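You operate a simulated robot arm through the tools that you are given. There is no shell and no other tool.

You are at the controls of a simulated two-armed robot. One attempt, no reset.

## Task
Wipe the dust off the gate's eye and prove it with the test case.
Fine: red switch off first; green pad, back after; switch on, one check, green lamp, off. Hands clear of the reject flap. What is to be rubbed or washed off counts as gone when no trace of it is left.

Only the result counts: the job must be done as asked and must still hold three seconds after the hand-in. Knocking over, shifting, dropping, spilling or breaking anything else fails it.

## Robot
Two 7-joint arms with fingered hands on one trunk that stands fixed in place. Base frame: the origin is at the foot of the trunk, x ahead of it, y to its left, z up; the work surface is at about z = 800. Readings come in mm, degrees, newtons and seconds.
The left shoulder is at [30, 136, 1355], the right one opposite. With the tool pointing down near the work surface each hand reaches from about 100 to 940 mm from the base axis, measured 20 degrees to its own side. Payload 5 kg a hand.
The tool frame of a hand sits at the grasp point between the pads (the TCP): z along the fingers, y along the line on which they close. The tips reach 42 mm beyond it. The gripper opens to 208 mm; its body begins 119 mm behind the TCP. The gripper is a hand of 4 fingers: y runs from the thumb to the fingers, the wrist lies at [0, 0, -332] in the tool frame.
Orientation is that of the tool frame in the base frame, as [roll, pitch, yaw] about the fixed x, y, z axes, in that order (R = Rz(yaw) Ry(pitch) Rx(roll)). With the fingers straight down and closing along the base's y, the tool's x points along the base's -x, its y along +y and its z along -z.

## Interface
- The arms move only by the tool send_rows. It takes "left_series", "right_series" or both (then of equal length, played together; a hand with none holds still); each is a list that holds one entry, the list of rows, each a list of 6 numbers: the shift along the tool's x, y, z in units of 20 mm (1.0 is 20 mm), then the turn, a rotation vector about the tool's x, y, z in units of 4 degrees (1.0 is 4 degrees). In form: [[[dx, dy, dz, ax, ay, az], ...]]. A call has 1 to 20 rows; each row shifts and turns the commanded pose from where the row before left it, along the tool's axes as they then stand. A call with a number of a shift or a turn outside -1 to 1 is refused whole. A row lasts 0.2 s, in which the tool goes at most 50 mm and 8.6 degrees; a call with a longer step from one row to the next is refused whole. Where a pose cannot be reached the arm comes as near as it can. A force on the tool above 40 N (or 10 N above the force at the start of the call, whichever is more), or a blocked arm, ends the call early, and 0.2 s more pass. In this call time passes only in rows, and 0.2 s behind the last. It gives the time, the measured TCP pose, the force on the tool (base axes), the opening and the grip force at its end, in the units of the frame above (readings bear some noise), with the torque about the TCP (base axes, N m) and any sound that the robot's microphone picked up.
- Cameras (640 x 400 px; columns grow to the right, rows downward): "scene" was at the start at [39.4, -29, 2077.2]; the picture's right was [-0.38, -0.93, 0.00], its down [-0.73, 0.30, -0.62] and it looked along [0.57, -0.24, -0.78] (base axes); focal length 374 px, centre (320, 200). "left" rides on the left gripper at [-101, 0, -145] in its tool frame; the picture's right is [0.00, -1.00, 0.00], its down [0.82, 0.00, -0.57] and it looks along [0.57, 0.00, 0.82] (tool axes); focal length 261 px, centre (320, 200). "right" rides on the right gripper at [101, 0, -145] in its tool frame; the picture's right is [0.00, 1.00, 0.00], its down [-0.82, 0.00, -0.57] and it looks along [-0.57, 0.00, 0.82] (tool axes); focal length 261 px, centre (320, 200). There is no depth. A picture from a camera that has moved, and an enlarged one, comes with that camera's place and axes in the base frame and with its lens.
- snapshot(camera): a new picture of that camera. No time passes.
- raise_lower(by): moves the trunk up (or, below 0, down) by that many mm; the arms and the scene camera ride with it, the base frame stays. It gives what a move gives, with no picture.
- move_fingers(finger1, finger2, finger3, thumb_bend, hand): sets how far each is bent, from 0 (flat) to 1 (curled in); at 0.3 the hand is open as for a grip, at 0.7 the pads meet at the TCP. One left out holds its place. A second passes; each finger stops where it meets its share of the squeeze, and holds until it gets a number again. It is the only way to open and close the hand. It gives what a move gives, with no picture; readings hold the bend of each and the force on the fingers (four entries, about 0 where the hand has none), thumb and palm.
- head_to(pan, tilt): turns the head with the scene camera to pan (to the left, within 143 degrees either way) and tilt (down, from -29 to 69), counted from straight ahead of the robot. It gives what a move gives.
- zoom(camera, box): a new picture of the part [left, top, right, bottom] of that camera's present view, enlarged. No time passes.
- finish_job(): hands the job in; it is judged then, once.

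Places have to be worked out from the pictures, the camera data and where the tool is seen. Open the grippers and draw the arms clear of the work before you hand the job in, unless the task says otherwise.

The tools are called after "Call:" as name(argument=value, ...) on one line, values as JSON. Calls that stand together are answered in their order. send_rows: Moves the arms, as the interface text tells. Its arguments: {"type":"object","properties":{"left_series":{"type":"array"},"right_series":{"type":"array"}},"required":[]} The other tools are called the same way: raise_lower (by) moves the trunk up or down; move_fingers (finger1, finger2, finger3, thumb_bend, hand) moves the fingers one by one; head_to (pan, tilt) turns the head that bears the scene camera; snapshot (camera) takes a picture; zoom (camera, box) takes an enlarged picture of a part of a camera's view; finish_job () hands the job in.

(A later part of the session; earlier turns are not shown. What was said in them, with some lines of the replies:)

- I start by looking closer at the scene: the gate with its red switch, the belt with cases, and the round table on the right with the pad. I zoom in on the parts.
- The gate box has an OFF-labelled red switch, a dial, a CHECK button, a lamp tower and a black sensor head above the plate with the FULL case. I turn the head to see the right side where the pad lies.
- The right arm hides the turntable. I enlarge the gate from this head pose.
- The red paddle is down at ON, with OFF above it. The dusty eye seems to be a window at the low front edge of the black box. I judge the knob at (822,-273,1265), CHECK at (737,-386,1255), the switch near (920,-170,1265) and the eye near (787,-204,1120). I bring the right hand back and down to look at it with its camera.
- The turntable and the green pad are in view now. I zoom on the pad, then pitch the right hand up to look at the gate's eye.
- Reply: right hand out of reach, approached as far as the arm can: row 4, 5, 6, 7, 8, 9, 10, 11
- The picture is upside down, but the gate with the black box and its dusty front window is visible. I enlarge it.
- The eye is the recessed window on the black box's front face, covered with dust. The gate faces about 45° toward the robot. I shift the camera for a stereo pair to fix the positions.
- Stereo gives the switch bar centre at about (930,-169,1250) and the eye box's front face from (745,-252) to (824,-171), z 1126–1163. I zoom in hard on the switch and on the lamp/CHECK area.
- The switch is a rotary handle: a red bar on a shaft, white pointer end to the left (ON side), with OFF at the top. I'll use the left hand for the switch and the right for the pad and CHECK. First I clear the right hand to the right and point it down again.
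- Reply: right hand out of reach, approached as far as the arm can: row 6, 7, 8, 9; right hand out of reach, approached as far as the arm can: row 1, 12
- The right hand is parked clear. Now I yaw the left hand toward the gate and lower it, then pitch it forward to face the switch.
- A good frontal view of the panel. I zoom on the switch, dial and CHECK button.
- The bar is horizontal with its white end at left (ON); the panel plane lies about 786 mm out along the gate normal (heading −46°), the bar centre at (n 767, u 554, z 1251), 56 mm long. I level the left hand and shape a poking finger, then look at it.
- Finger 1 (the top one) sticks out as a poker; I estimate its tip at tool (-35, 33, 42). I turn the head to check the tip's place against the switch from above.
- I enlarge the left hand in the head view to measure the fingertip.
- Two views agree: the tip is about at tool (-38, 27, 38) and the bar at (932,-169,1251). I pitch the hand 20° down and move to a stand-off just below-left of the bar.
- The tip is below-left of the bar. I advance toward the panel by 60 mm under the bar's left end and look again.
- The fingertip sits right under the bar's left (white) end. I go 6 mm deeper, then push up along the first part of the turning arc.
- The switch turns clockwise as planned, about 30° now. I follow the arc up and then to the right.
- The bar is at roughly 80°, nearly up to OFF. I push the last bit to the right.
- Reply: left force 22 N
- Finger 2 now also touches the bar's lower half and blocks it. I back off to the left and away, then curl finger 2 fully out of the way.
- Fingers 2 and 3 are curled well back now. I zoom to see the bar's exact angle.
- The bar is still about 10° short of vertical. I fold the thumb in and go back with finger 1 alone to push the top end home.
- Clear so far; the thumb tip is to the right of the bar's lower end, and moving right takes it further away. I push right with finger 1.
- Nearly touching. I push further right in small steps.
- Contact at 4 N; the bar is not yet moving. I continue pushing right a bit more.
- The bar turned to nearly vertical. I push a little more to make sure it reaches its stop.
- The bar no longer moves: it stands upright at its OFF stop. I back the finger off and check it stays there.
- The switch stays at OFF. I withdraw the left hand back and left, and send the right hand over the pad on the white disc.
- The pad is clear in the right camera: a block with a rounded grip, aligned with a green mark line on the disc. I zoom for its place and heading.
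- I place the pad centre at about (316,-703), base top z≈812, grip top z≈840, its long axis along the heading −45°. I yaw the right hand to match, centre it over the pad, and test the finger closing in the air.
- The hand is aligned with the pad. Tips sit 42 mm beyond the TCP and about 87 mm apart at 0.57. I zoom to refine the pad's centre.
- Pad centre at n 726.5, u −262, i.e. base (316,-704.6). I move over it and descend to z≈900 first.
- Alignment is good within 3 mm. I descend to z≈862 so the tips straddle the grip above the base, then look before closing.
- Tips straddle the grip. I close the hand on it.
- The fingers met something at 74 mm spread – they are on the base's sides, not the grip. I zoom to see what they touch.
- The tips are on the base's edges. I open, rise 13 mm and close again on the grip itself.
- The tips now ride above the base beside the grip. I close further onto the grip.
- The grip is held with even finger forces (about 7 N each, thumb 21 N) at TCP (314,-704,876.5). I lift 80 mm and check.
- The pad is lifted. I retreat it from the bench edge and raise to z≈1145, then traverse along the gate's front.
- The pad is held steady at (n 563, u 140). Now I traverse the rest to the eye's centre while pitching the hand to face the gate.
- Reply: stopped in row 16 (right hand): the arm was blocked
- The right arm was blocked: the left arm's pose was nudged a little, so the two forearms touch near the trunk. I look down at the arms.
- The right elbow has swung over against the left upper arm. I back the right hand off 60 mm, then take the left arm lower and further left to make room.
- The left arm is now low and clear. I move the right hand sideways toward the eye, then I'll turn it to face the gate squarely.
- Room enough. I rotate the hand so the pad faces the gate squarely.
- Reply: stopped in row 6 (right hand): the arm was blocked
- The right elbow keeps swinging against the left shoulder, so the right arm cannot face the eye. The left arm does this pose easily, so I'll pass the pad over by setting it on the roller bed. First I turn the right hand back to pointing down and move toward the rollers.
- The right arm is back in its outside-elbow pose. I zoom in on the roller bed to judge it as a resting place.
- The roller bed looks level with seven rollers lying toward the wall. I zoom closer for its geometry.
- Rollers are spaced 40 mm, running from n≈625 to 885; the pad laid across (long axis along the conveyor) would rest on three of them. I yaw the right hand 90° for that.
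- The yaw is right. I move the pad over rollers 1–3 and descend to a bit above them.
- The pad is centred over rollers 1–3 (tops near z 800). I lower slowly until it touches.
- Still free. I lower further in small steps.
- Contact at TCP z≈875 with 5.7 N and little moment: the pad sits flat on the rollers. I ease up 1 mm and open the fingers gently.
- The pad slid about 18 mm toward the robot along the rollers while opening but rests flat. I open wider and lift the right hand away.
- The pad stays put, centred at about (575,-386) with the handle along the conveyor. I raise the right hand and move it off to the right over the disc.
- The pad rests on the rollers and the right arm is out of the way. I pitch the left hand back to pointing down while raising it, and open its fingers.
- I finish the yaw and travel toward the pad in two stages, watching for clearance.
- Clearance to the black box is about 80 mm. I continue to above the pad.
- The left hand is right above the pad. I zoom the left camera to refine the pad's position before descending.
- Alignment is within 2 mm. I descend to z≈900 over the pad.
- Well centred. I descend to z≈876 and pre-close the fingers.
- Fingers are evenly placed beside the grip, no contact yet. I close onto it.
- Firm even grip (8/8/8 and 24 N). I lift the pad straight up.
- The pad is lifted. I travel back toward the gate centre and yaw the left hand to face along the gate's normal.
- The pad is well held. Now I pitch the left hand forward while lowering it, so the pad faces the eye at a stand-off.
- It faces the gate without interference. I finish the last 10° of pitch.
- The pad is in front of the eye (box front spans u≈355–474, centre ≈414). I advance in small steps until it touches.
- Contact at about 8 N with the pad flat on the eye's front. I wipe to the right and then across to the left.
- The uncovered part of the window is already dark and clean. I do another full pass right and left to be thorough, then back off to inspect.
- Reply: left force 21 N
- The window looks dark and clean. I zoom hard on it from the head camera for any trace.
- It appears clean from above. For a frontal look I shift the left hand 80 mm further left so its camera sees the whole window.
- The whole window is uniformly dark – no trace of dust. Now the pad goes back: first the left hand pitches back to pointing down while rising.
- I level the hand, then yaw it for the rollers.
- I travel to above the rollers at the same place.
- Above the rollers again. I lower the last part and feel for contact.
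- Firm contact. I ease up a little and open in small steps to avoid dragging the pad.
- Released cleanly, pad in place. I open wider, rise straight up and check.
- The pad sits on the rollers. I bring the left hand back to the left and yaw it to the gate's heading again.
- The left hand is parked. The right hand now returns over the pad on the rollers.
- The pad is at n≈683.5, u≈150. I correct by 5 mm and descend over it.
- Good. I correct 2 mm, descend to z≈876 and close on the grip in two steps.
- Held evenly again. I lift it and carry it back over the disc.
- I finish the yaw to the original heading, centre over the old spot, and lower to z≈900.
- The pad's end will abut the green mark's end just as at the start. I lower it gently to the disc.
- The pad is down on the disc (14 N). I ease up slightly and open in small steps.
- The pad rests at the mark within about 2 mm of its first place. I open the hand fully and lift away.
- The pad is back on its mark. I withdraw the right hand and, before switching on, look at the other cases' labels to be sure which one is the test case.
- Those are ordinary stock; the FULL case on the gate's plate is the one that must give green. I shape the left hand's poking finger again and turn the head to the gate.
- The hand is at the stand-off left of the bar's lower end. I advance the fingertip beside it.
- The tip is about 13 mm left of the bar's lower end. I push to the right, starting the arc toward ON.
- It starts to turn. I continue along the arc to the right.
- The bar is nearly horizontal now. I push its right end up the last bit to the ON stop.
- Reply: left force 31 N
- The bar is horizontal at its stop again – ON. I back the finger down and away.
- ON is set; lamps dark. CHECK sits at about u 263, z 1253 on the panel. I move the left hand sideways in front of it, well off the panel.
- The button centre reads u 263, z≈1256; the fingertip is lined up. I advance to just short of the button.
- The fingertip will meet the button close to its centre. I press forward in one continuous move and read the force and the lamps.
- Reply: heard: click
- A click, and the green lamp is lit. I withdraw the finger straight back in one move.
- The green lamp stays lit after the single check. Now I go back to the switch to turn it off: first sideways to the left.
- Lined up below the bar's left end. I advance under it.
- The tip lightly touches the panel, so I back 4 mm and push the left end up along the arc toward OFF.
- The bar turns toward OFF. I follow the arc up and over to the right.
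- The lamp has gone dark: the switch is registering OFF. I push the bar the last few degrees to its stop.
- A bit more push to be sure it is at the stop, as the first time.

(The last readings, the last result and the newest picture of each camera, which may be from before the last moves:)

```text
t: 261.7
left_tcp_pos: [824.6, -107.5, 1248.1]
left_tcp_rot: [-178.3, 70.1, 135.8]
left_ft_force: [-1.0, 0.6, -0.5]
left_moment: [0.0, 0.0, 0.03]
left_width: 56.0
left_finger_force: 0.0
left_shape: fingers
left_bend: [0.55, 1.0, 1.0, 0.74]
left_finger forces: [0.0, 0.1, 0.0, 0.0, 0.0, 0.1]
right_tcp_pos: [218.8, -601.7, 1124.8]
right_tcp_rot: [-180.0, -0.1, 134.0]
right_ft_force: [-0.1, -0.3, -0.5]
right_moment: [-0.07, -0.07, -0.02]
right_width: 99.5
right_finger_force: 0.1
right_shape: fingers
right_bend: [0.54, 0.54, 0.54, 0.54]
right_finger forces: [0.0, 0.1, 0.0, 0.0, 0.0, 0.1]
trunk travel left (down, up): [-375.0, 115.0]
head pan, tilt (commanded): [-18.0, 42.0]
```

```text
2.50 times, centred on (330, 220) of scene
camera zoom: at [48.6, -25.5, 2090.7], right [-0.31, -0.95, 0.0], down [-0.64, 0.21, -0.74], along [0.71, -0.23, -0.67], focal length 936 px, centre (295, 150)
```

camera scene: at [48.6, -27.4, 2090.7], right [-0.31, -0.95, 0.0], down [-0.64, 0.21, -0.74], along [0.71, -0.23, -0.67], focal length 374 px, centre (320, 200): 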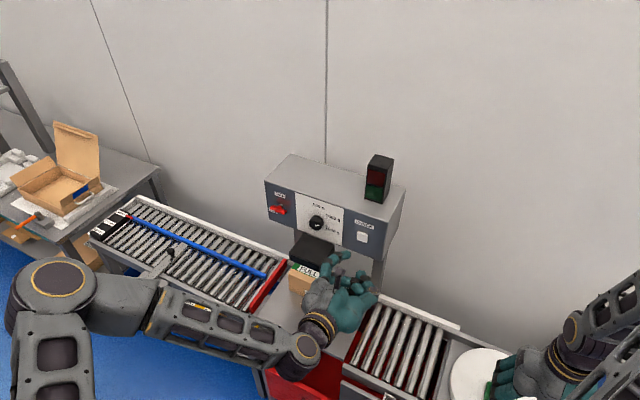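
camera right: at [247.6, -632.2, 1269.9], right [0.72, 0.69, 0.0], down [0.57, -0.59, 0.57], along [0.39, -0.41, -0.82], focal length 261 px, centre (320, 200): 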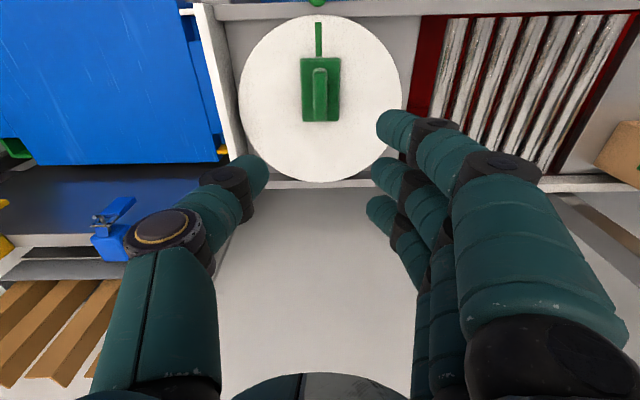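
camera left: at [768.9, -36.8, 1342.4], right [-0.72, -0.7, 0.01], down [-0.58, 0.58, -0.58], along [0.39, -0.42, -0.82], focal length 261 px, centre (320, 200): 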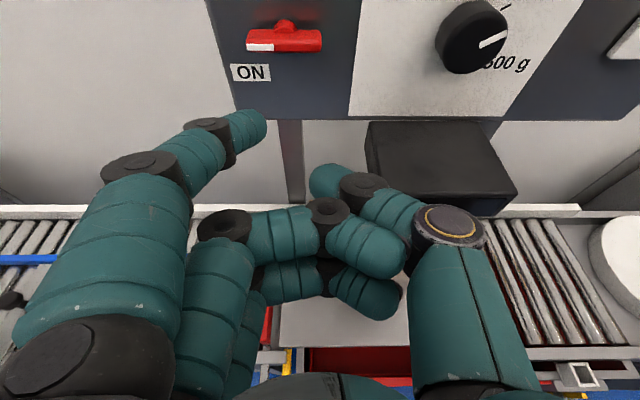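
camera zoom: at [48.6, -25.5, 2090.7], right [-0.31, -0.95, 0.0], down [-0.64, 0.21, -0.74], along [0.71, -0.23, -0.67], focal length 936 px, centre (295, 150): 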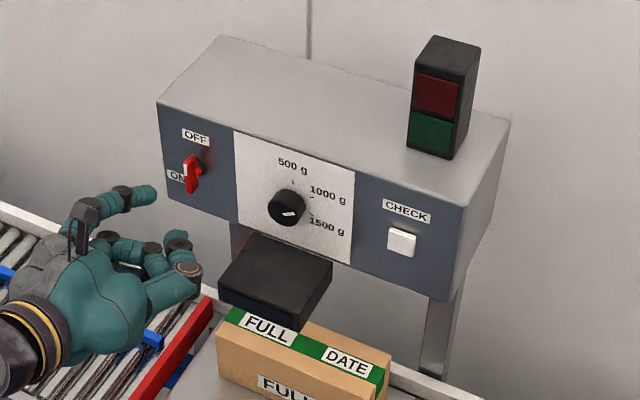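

The switch points up at OFF and the lamp is dark. I draw the left arm clear and open both hands.

Call:
send_rows(left_series=[[[-0.096, 0.375, -0.83, 0, 0, 0], [-0.096, 0.375, -0.83, 0, 0, 0], [-0.096, 0.375, -0.83, 0, 0, 0], [-0.096, 0.375, -0.83, 0, 0, 0], [-0.096, 0.375, -0.83, 0, 0, 0], [-0.096, 0.375, -0.83, 0, 0, 0], [-0.096, 0.375, -0.83, 0, 0, 0], [-0.096, 0.375, -0.83, 0, 0, 0], [-0.096, 0.375, -0.83, 0, 0, 0], [-0.096, 0.375, -0.83, 0, 0, 0]]])

Call:
move_fingers(hand="left", thumb_bend=0.3)

Call:
move_fingers(hand="left", finger1=0.3, finger2=0.3, finger3=0.3)

Call:
send_rows(right_series=[[[0.4, 0, -0.8, 0, 0, 0], [0.4, 0, -0.8, 0, 0, 0], [0.4, 0, -0.8, 0, 0, 0], [0.4, 0, -0.8, 0, 0, 0]]])

Call:
move_fingers(hand="right", finger1=0.3, finger2=0.3, finger3=0.3, thumb_bend=0.3)

Call:
head_to(pan=-35, tilt=50)

Call:
snapshot(camera="scene")

Call:
snapshot(camera="left")

Call:
snapshot(camera="right")

```text
t: 263.9
left_tcp_pos: [774.4, 51.5, 1322.8]
left_tcp_rot: [-178.4, 70.1, 135.7]
left_ft_force: [-1.3, 0.8, 0.5]
left_moment: [0.03, 0.02, 0.02]
left_width: 55.8
left_finger_force: 0.0
left_shape: fingers
left_bend: [0.55, 1.0, 1.0, 0.74]
left_finger forces: [0.1, 0.0, 0.0, 0.0, 0.0, 0.0]
right_tcp_pos: [217.9, -600.5, 1123.5]
right_tcp_rot: [180.0, -0.1, 134.0]
right_ft_force: [-1.0, -0.9, 0.6]
right_moment: [-0.01, -0.07, 0.01]
right_width: 99.4
right_finger_force: 0.0
right_shape: fingers
right_bend: [0.54, 0.54, 0.54, 0.54]
right_finger forces: [0.0, 0.0, 0.0, 0.1, 0.0, 0.0]
trunk travel left (down, up): [-375.0, 115.0]
head pan, tilt (commanded): [-18.0, 42.0]
```

```text
t: 264.9
left_tcp_pos: [774.1, 51.6, 1321.5]
left_tcp_rot: [-178.3, 70.0, 135.9]
left_ft_force: [-0.2, 0.5, 0.1]
left_moment: [0.03, 0.02, 0.01]
left_width: 159.4
left_finger_force: 0.2
left_shape: fingers
left_bend: [0.55, 1.0, 1.0, 0.3]
left_finger forces: [0.0, 0.0, 0.0, 0.1, 0.1, 0.0]
right_tcp_pos: [218.2, -601.3, 1123.6]
right_tcp_rot: [-179.9, 0.0, 134.0]
right_ft_force: [-0.4, 0.2, -0.7]
right_moment: [-0.01, -0.03, 0.0]
right_width: 99.4
right_finger_force: 0.0
right_shape: fingers
right_bend: [0.54, 0.54, 0.54, 0.54]
right_finger forces: [0.0, 0.0, 0.0, 0.0, 0.1, 0.1]
trunk travel left (down, up): [-375.0, 115.0]
head pan, tilt (commanded): [-18.0, 42.0]
```

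```text
t: 265.9
left_tcp_pos: [773.3, 52.3, 1322.0]
left_tcp_rot: [-178.3, 70.2, 135.8]
left_ft_force: [-1.0, -0.7, -1.1]
left_moment: [0.0, 0.01, -0.01]
left_width: 223.4
left_finger_force: 0.0
left_shape: fingers
left_bend: [0.3, 0.3, 0.3, 0.3]
left_finger forces: [0.0, 0.0, 0.0, 0.0, 0.0, 0.0]
right_tcp_pos: [218.2, -601.1, 1123.6]
right_tcp_rot: [179.9, -0.1, 133.9]
right_ft_force: [-0.2, -0.6, 1.0]
right_moment: [-0.01, 0.0, -0.01]
right_width: 99.4
right_finger_force: 0.0
right_shape: fingers
right_bend: [0.54, 0.54, 0.54, 0.54]
right_finger forces: [0.0, 0.0, 0.1, 0.0, 0.1, 0.0]
trunk travel left (down, up): [-375.0, 115.0]
head pan, tilt (commanded): [-18.0, 42.0]
```

```text
t: 266.9
left_tcp_pos: [772.6, 52.1, 1322.4]
left_tcp_rot: [-178.2, 70.2, 135.8]
left_ft_force: [-0.5, 0.6, -0.4]
left_moment: [-0.01, -0.02, -0.01]
left_width: 223.1
left_finger_force: 0.1
left_shape: fingers
left_bend: [0.3, 0.3, 0.3, 0.3]
left_finger forces: [0.0, 0.0, 0.0, 0.1, 0.0, 0.0]
right_tcp_pos: [195.3, -577.3, 1188.1]
right_tcp_rot: [180.0, -0.1, 134.1]
right_ft_force: [-0.7, 0.9, -0.1]
right_moment: [-0.11, -0.06, 0.0]
right_width: 99.5
right_finger_force: 0.1
right_shape: fingers
right_bend: [0.54, 0.54, 0.54, 0.54]
right_finger forces: [0.0, 0.0, 0.0, 0.0, 0.1, 0.0]
trunk travel left (down, up): [-375.0, 115.0]
head pan, tilt (commanded): [-18.0, 42.0]
```

```text
t: 267.9
left_tcp_pos: [772.8, 51.4, 1321.4]
left_tcp_rot: [-178.3, 70.1, 135.8]
left_ft_force: [0.8, 0.5, 0.3]
left_moment: [0.0, 0.01, 0.0]
left_width: 223.4
left_finger_force: 0.1
left_shape: fingers
left_bend: [0.3, 0.3, 0.3, 0.3]
left_finger forces: [0.1, 0.0, 0.0, 0.0, 0.0, 0.0]
right_tcp_pos: [196.2, -577.3, 1186.7]
right_tcp_rot: [180.0, 0.0, 134.0]
right_ft_force: [-0.3, -0.3, 0.1]
right_moment: [-0.02, -0.03, 0.01]
right_width: 223.2
right_finger_force: 0.0
right_shape: fingers
right_bend: [0.3, 0.3, 0.3, 0.3]
right_finger forces: [0.0, 0.1, 0.0, 0.1, 0.0, 0.1]
trunk travel left (down, up): [-375.0, 115.0]
head pan, tilt (commanded): [-18.0, 42.0]
```

```text
t: 268.7
left_tcp_pos: [774.2, 51.4, 1321.7]
left_tcp_rot: [-178.4, 70.1, 135.7]
left_ft_force: [-0.4, 0.0, -0.6]
left_moment: [0.0, 0.02, 0.02]
left_width: 223.5
left_finger_force: 0.1
left_shape: fingers
left_bend: [0.3, 0.3, 0.3, 0.3]
left_finger forces: [0.0, 0.0, 0.1, 0.0, 0.0, 0.0]
right_tcp_pos: [195.5, -578.0, 1188.7]
right_tcp_rot: [-180.0, -0.1, 134.0]
right_ft_force: [-0.3, 0.3, -0.7]
right_moment: [0.02, 0.01, 0.0]
right_width: 223.6
right_finger_force: 0.0
right_shape: fingers
right_bend: [0.3, 0.3, 0.3, 0.3]
right_finger forces: [0.0, 0.0, 0.0, 0.0, 0.0, 0.1]
trunk travel left (down, up): [-375.0, 115.0]
head pan, tilt (commanded): [-35.0, 50.0]
```

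```text
taken
camera scene: at [32.7, -44.4, 2079.5], right [-0.57, -0.82, 0.0], down [-0.63, 0.44, -0.64], along [0.53, -0.37, -0.77], focal length 374 px, centre (320, 200)
```

scene: 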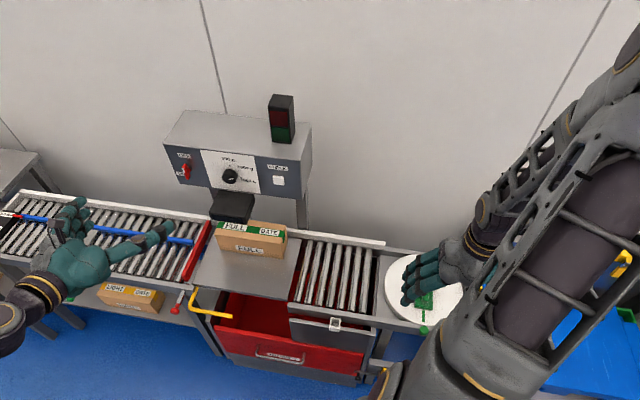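

```text
taken
camera left: at [704.8, 125.6, 1466.9], right [-0.72, -0.7, 0.01], down [-0.58, 0.58, -0.58], along [0.39, -0.42, -0.82], focal length 261 px, centre (320, 200)
```

left: 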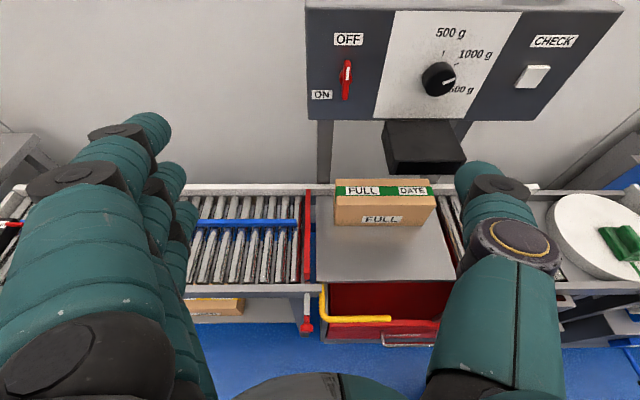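

```text
taken
camera right: at [126.9, -505.7, 1332.1], right [0.72, 0.69, 0.0], down [0.57, -0.59, 0.57], along [0.39, -0.41, -0.82], focal length 261 px, centre (320, 200)
```

right: 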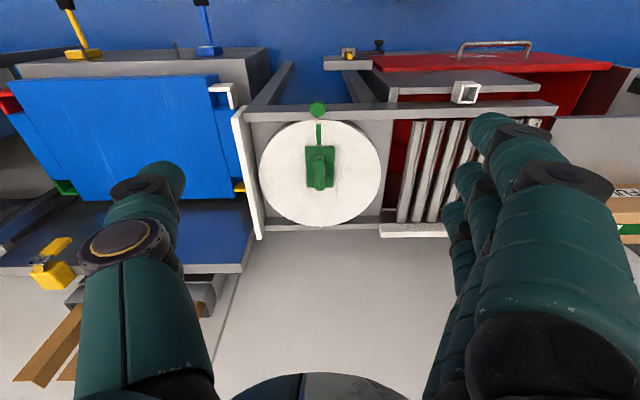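

All looks in order. A last check of the pad on its mark and of the eye before handing in.

Call:
zoom(camera="right", box=[250, 90, 390, 230])

Call:
zoom(camera="left", box=[300, 20, 480, 250])

Call:
zoom(camera="scene", box=[190, 180, 300, 270])

```text
2.86 times, centred on (320, 160) of right
camera zoom: at [126.9, -505.7, 1332.1], right [0.72, 0.69, 0.0], down [0.57, -0.59, 0.57], along [0.39, -0.41, -0.82], focal length 745 px, centre (320, 314)
```

zoom: 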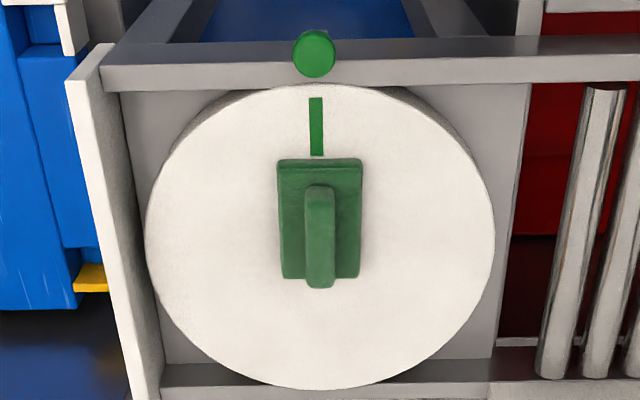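

```text
1.74 times, centred on (390, 135) of left
camera zoom: at [704.8, 125.6, 1466.9], right [-0.72, -0.7, 0.01], down [-0.58, 0.58, -0.58], along [0.39, -0.42, -0.82], focal length 453 px, centre (198, 313)
```

zoom: 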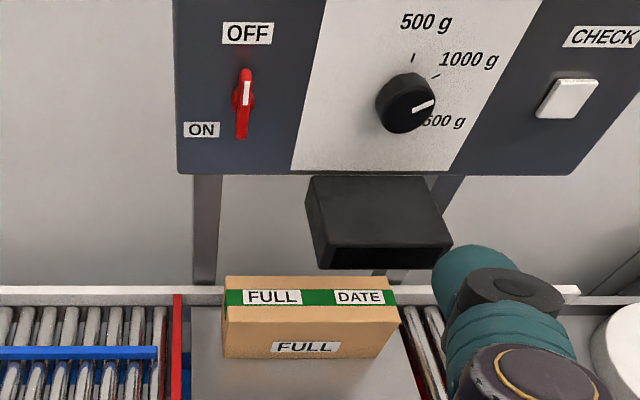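

```text
4.44 times, centred on (245, 225) of scene
camera zoom: at [32.7, -44.4, 2079.5], right [-0.57, -0.82, 0.0], down [-0.63, 0.44, -0.64], along [0.53, -0.37, -0.77], focal length 1664 px, centre (653, 89)
```

zoom: 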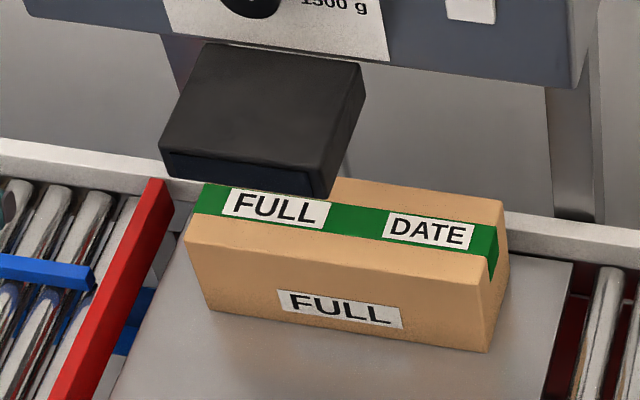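

The eye is clean, the pad is back on its mark and the FULL case has not moved. The single check gave green, the switch is OFF, and both hands are open and clear. I hand the job in.

Call:
finish_job()

```text
The job is handed in.
```

The gate's eye is clean, and the FULL test case passed its check with a green lamp. I handed the job in.

- **Order:** I turned the red switch off first, wiped the eye with the green pad, and put the pad back. Then I switched on, pressed CHECK once (green lamp), and switched off again. The lamp is dark now.
- **Eye:** after two full passes I looked at it from the front and from above and saw no trace of dust.
- **Pad:** it is back on the white disc at its green mark, about 2 mm from where it started. The right arm could not face the eye, so I set the pad down on the roller bed to pass it between hands, once each way. It slid about 18 mm along the rollers the first time.
- **Arms:** the right arm bumped the left arm twice before I changed plan. Nothing else was touched.
- **Clearances:** I saw no change in the FULL case's position, and my hands never touched the plate under it or the reject bin.

Both hands are open and clear of the work.
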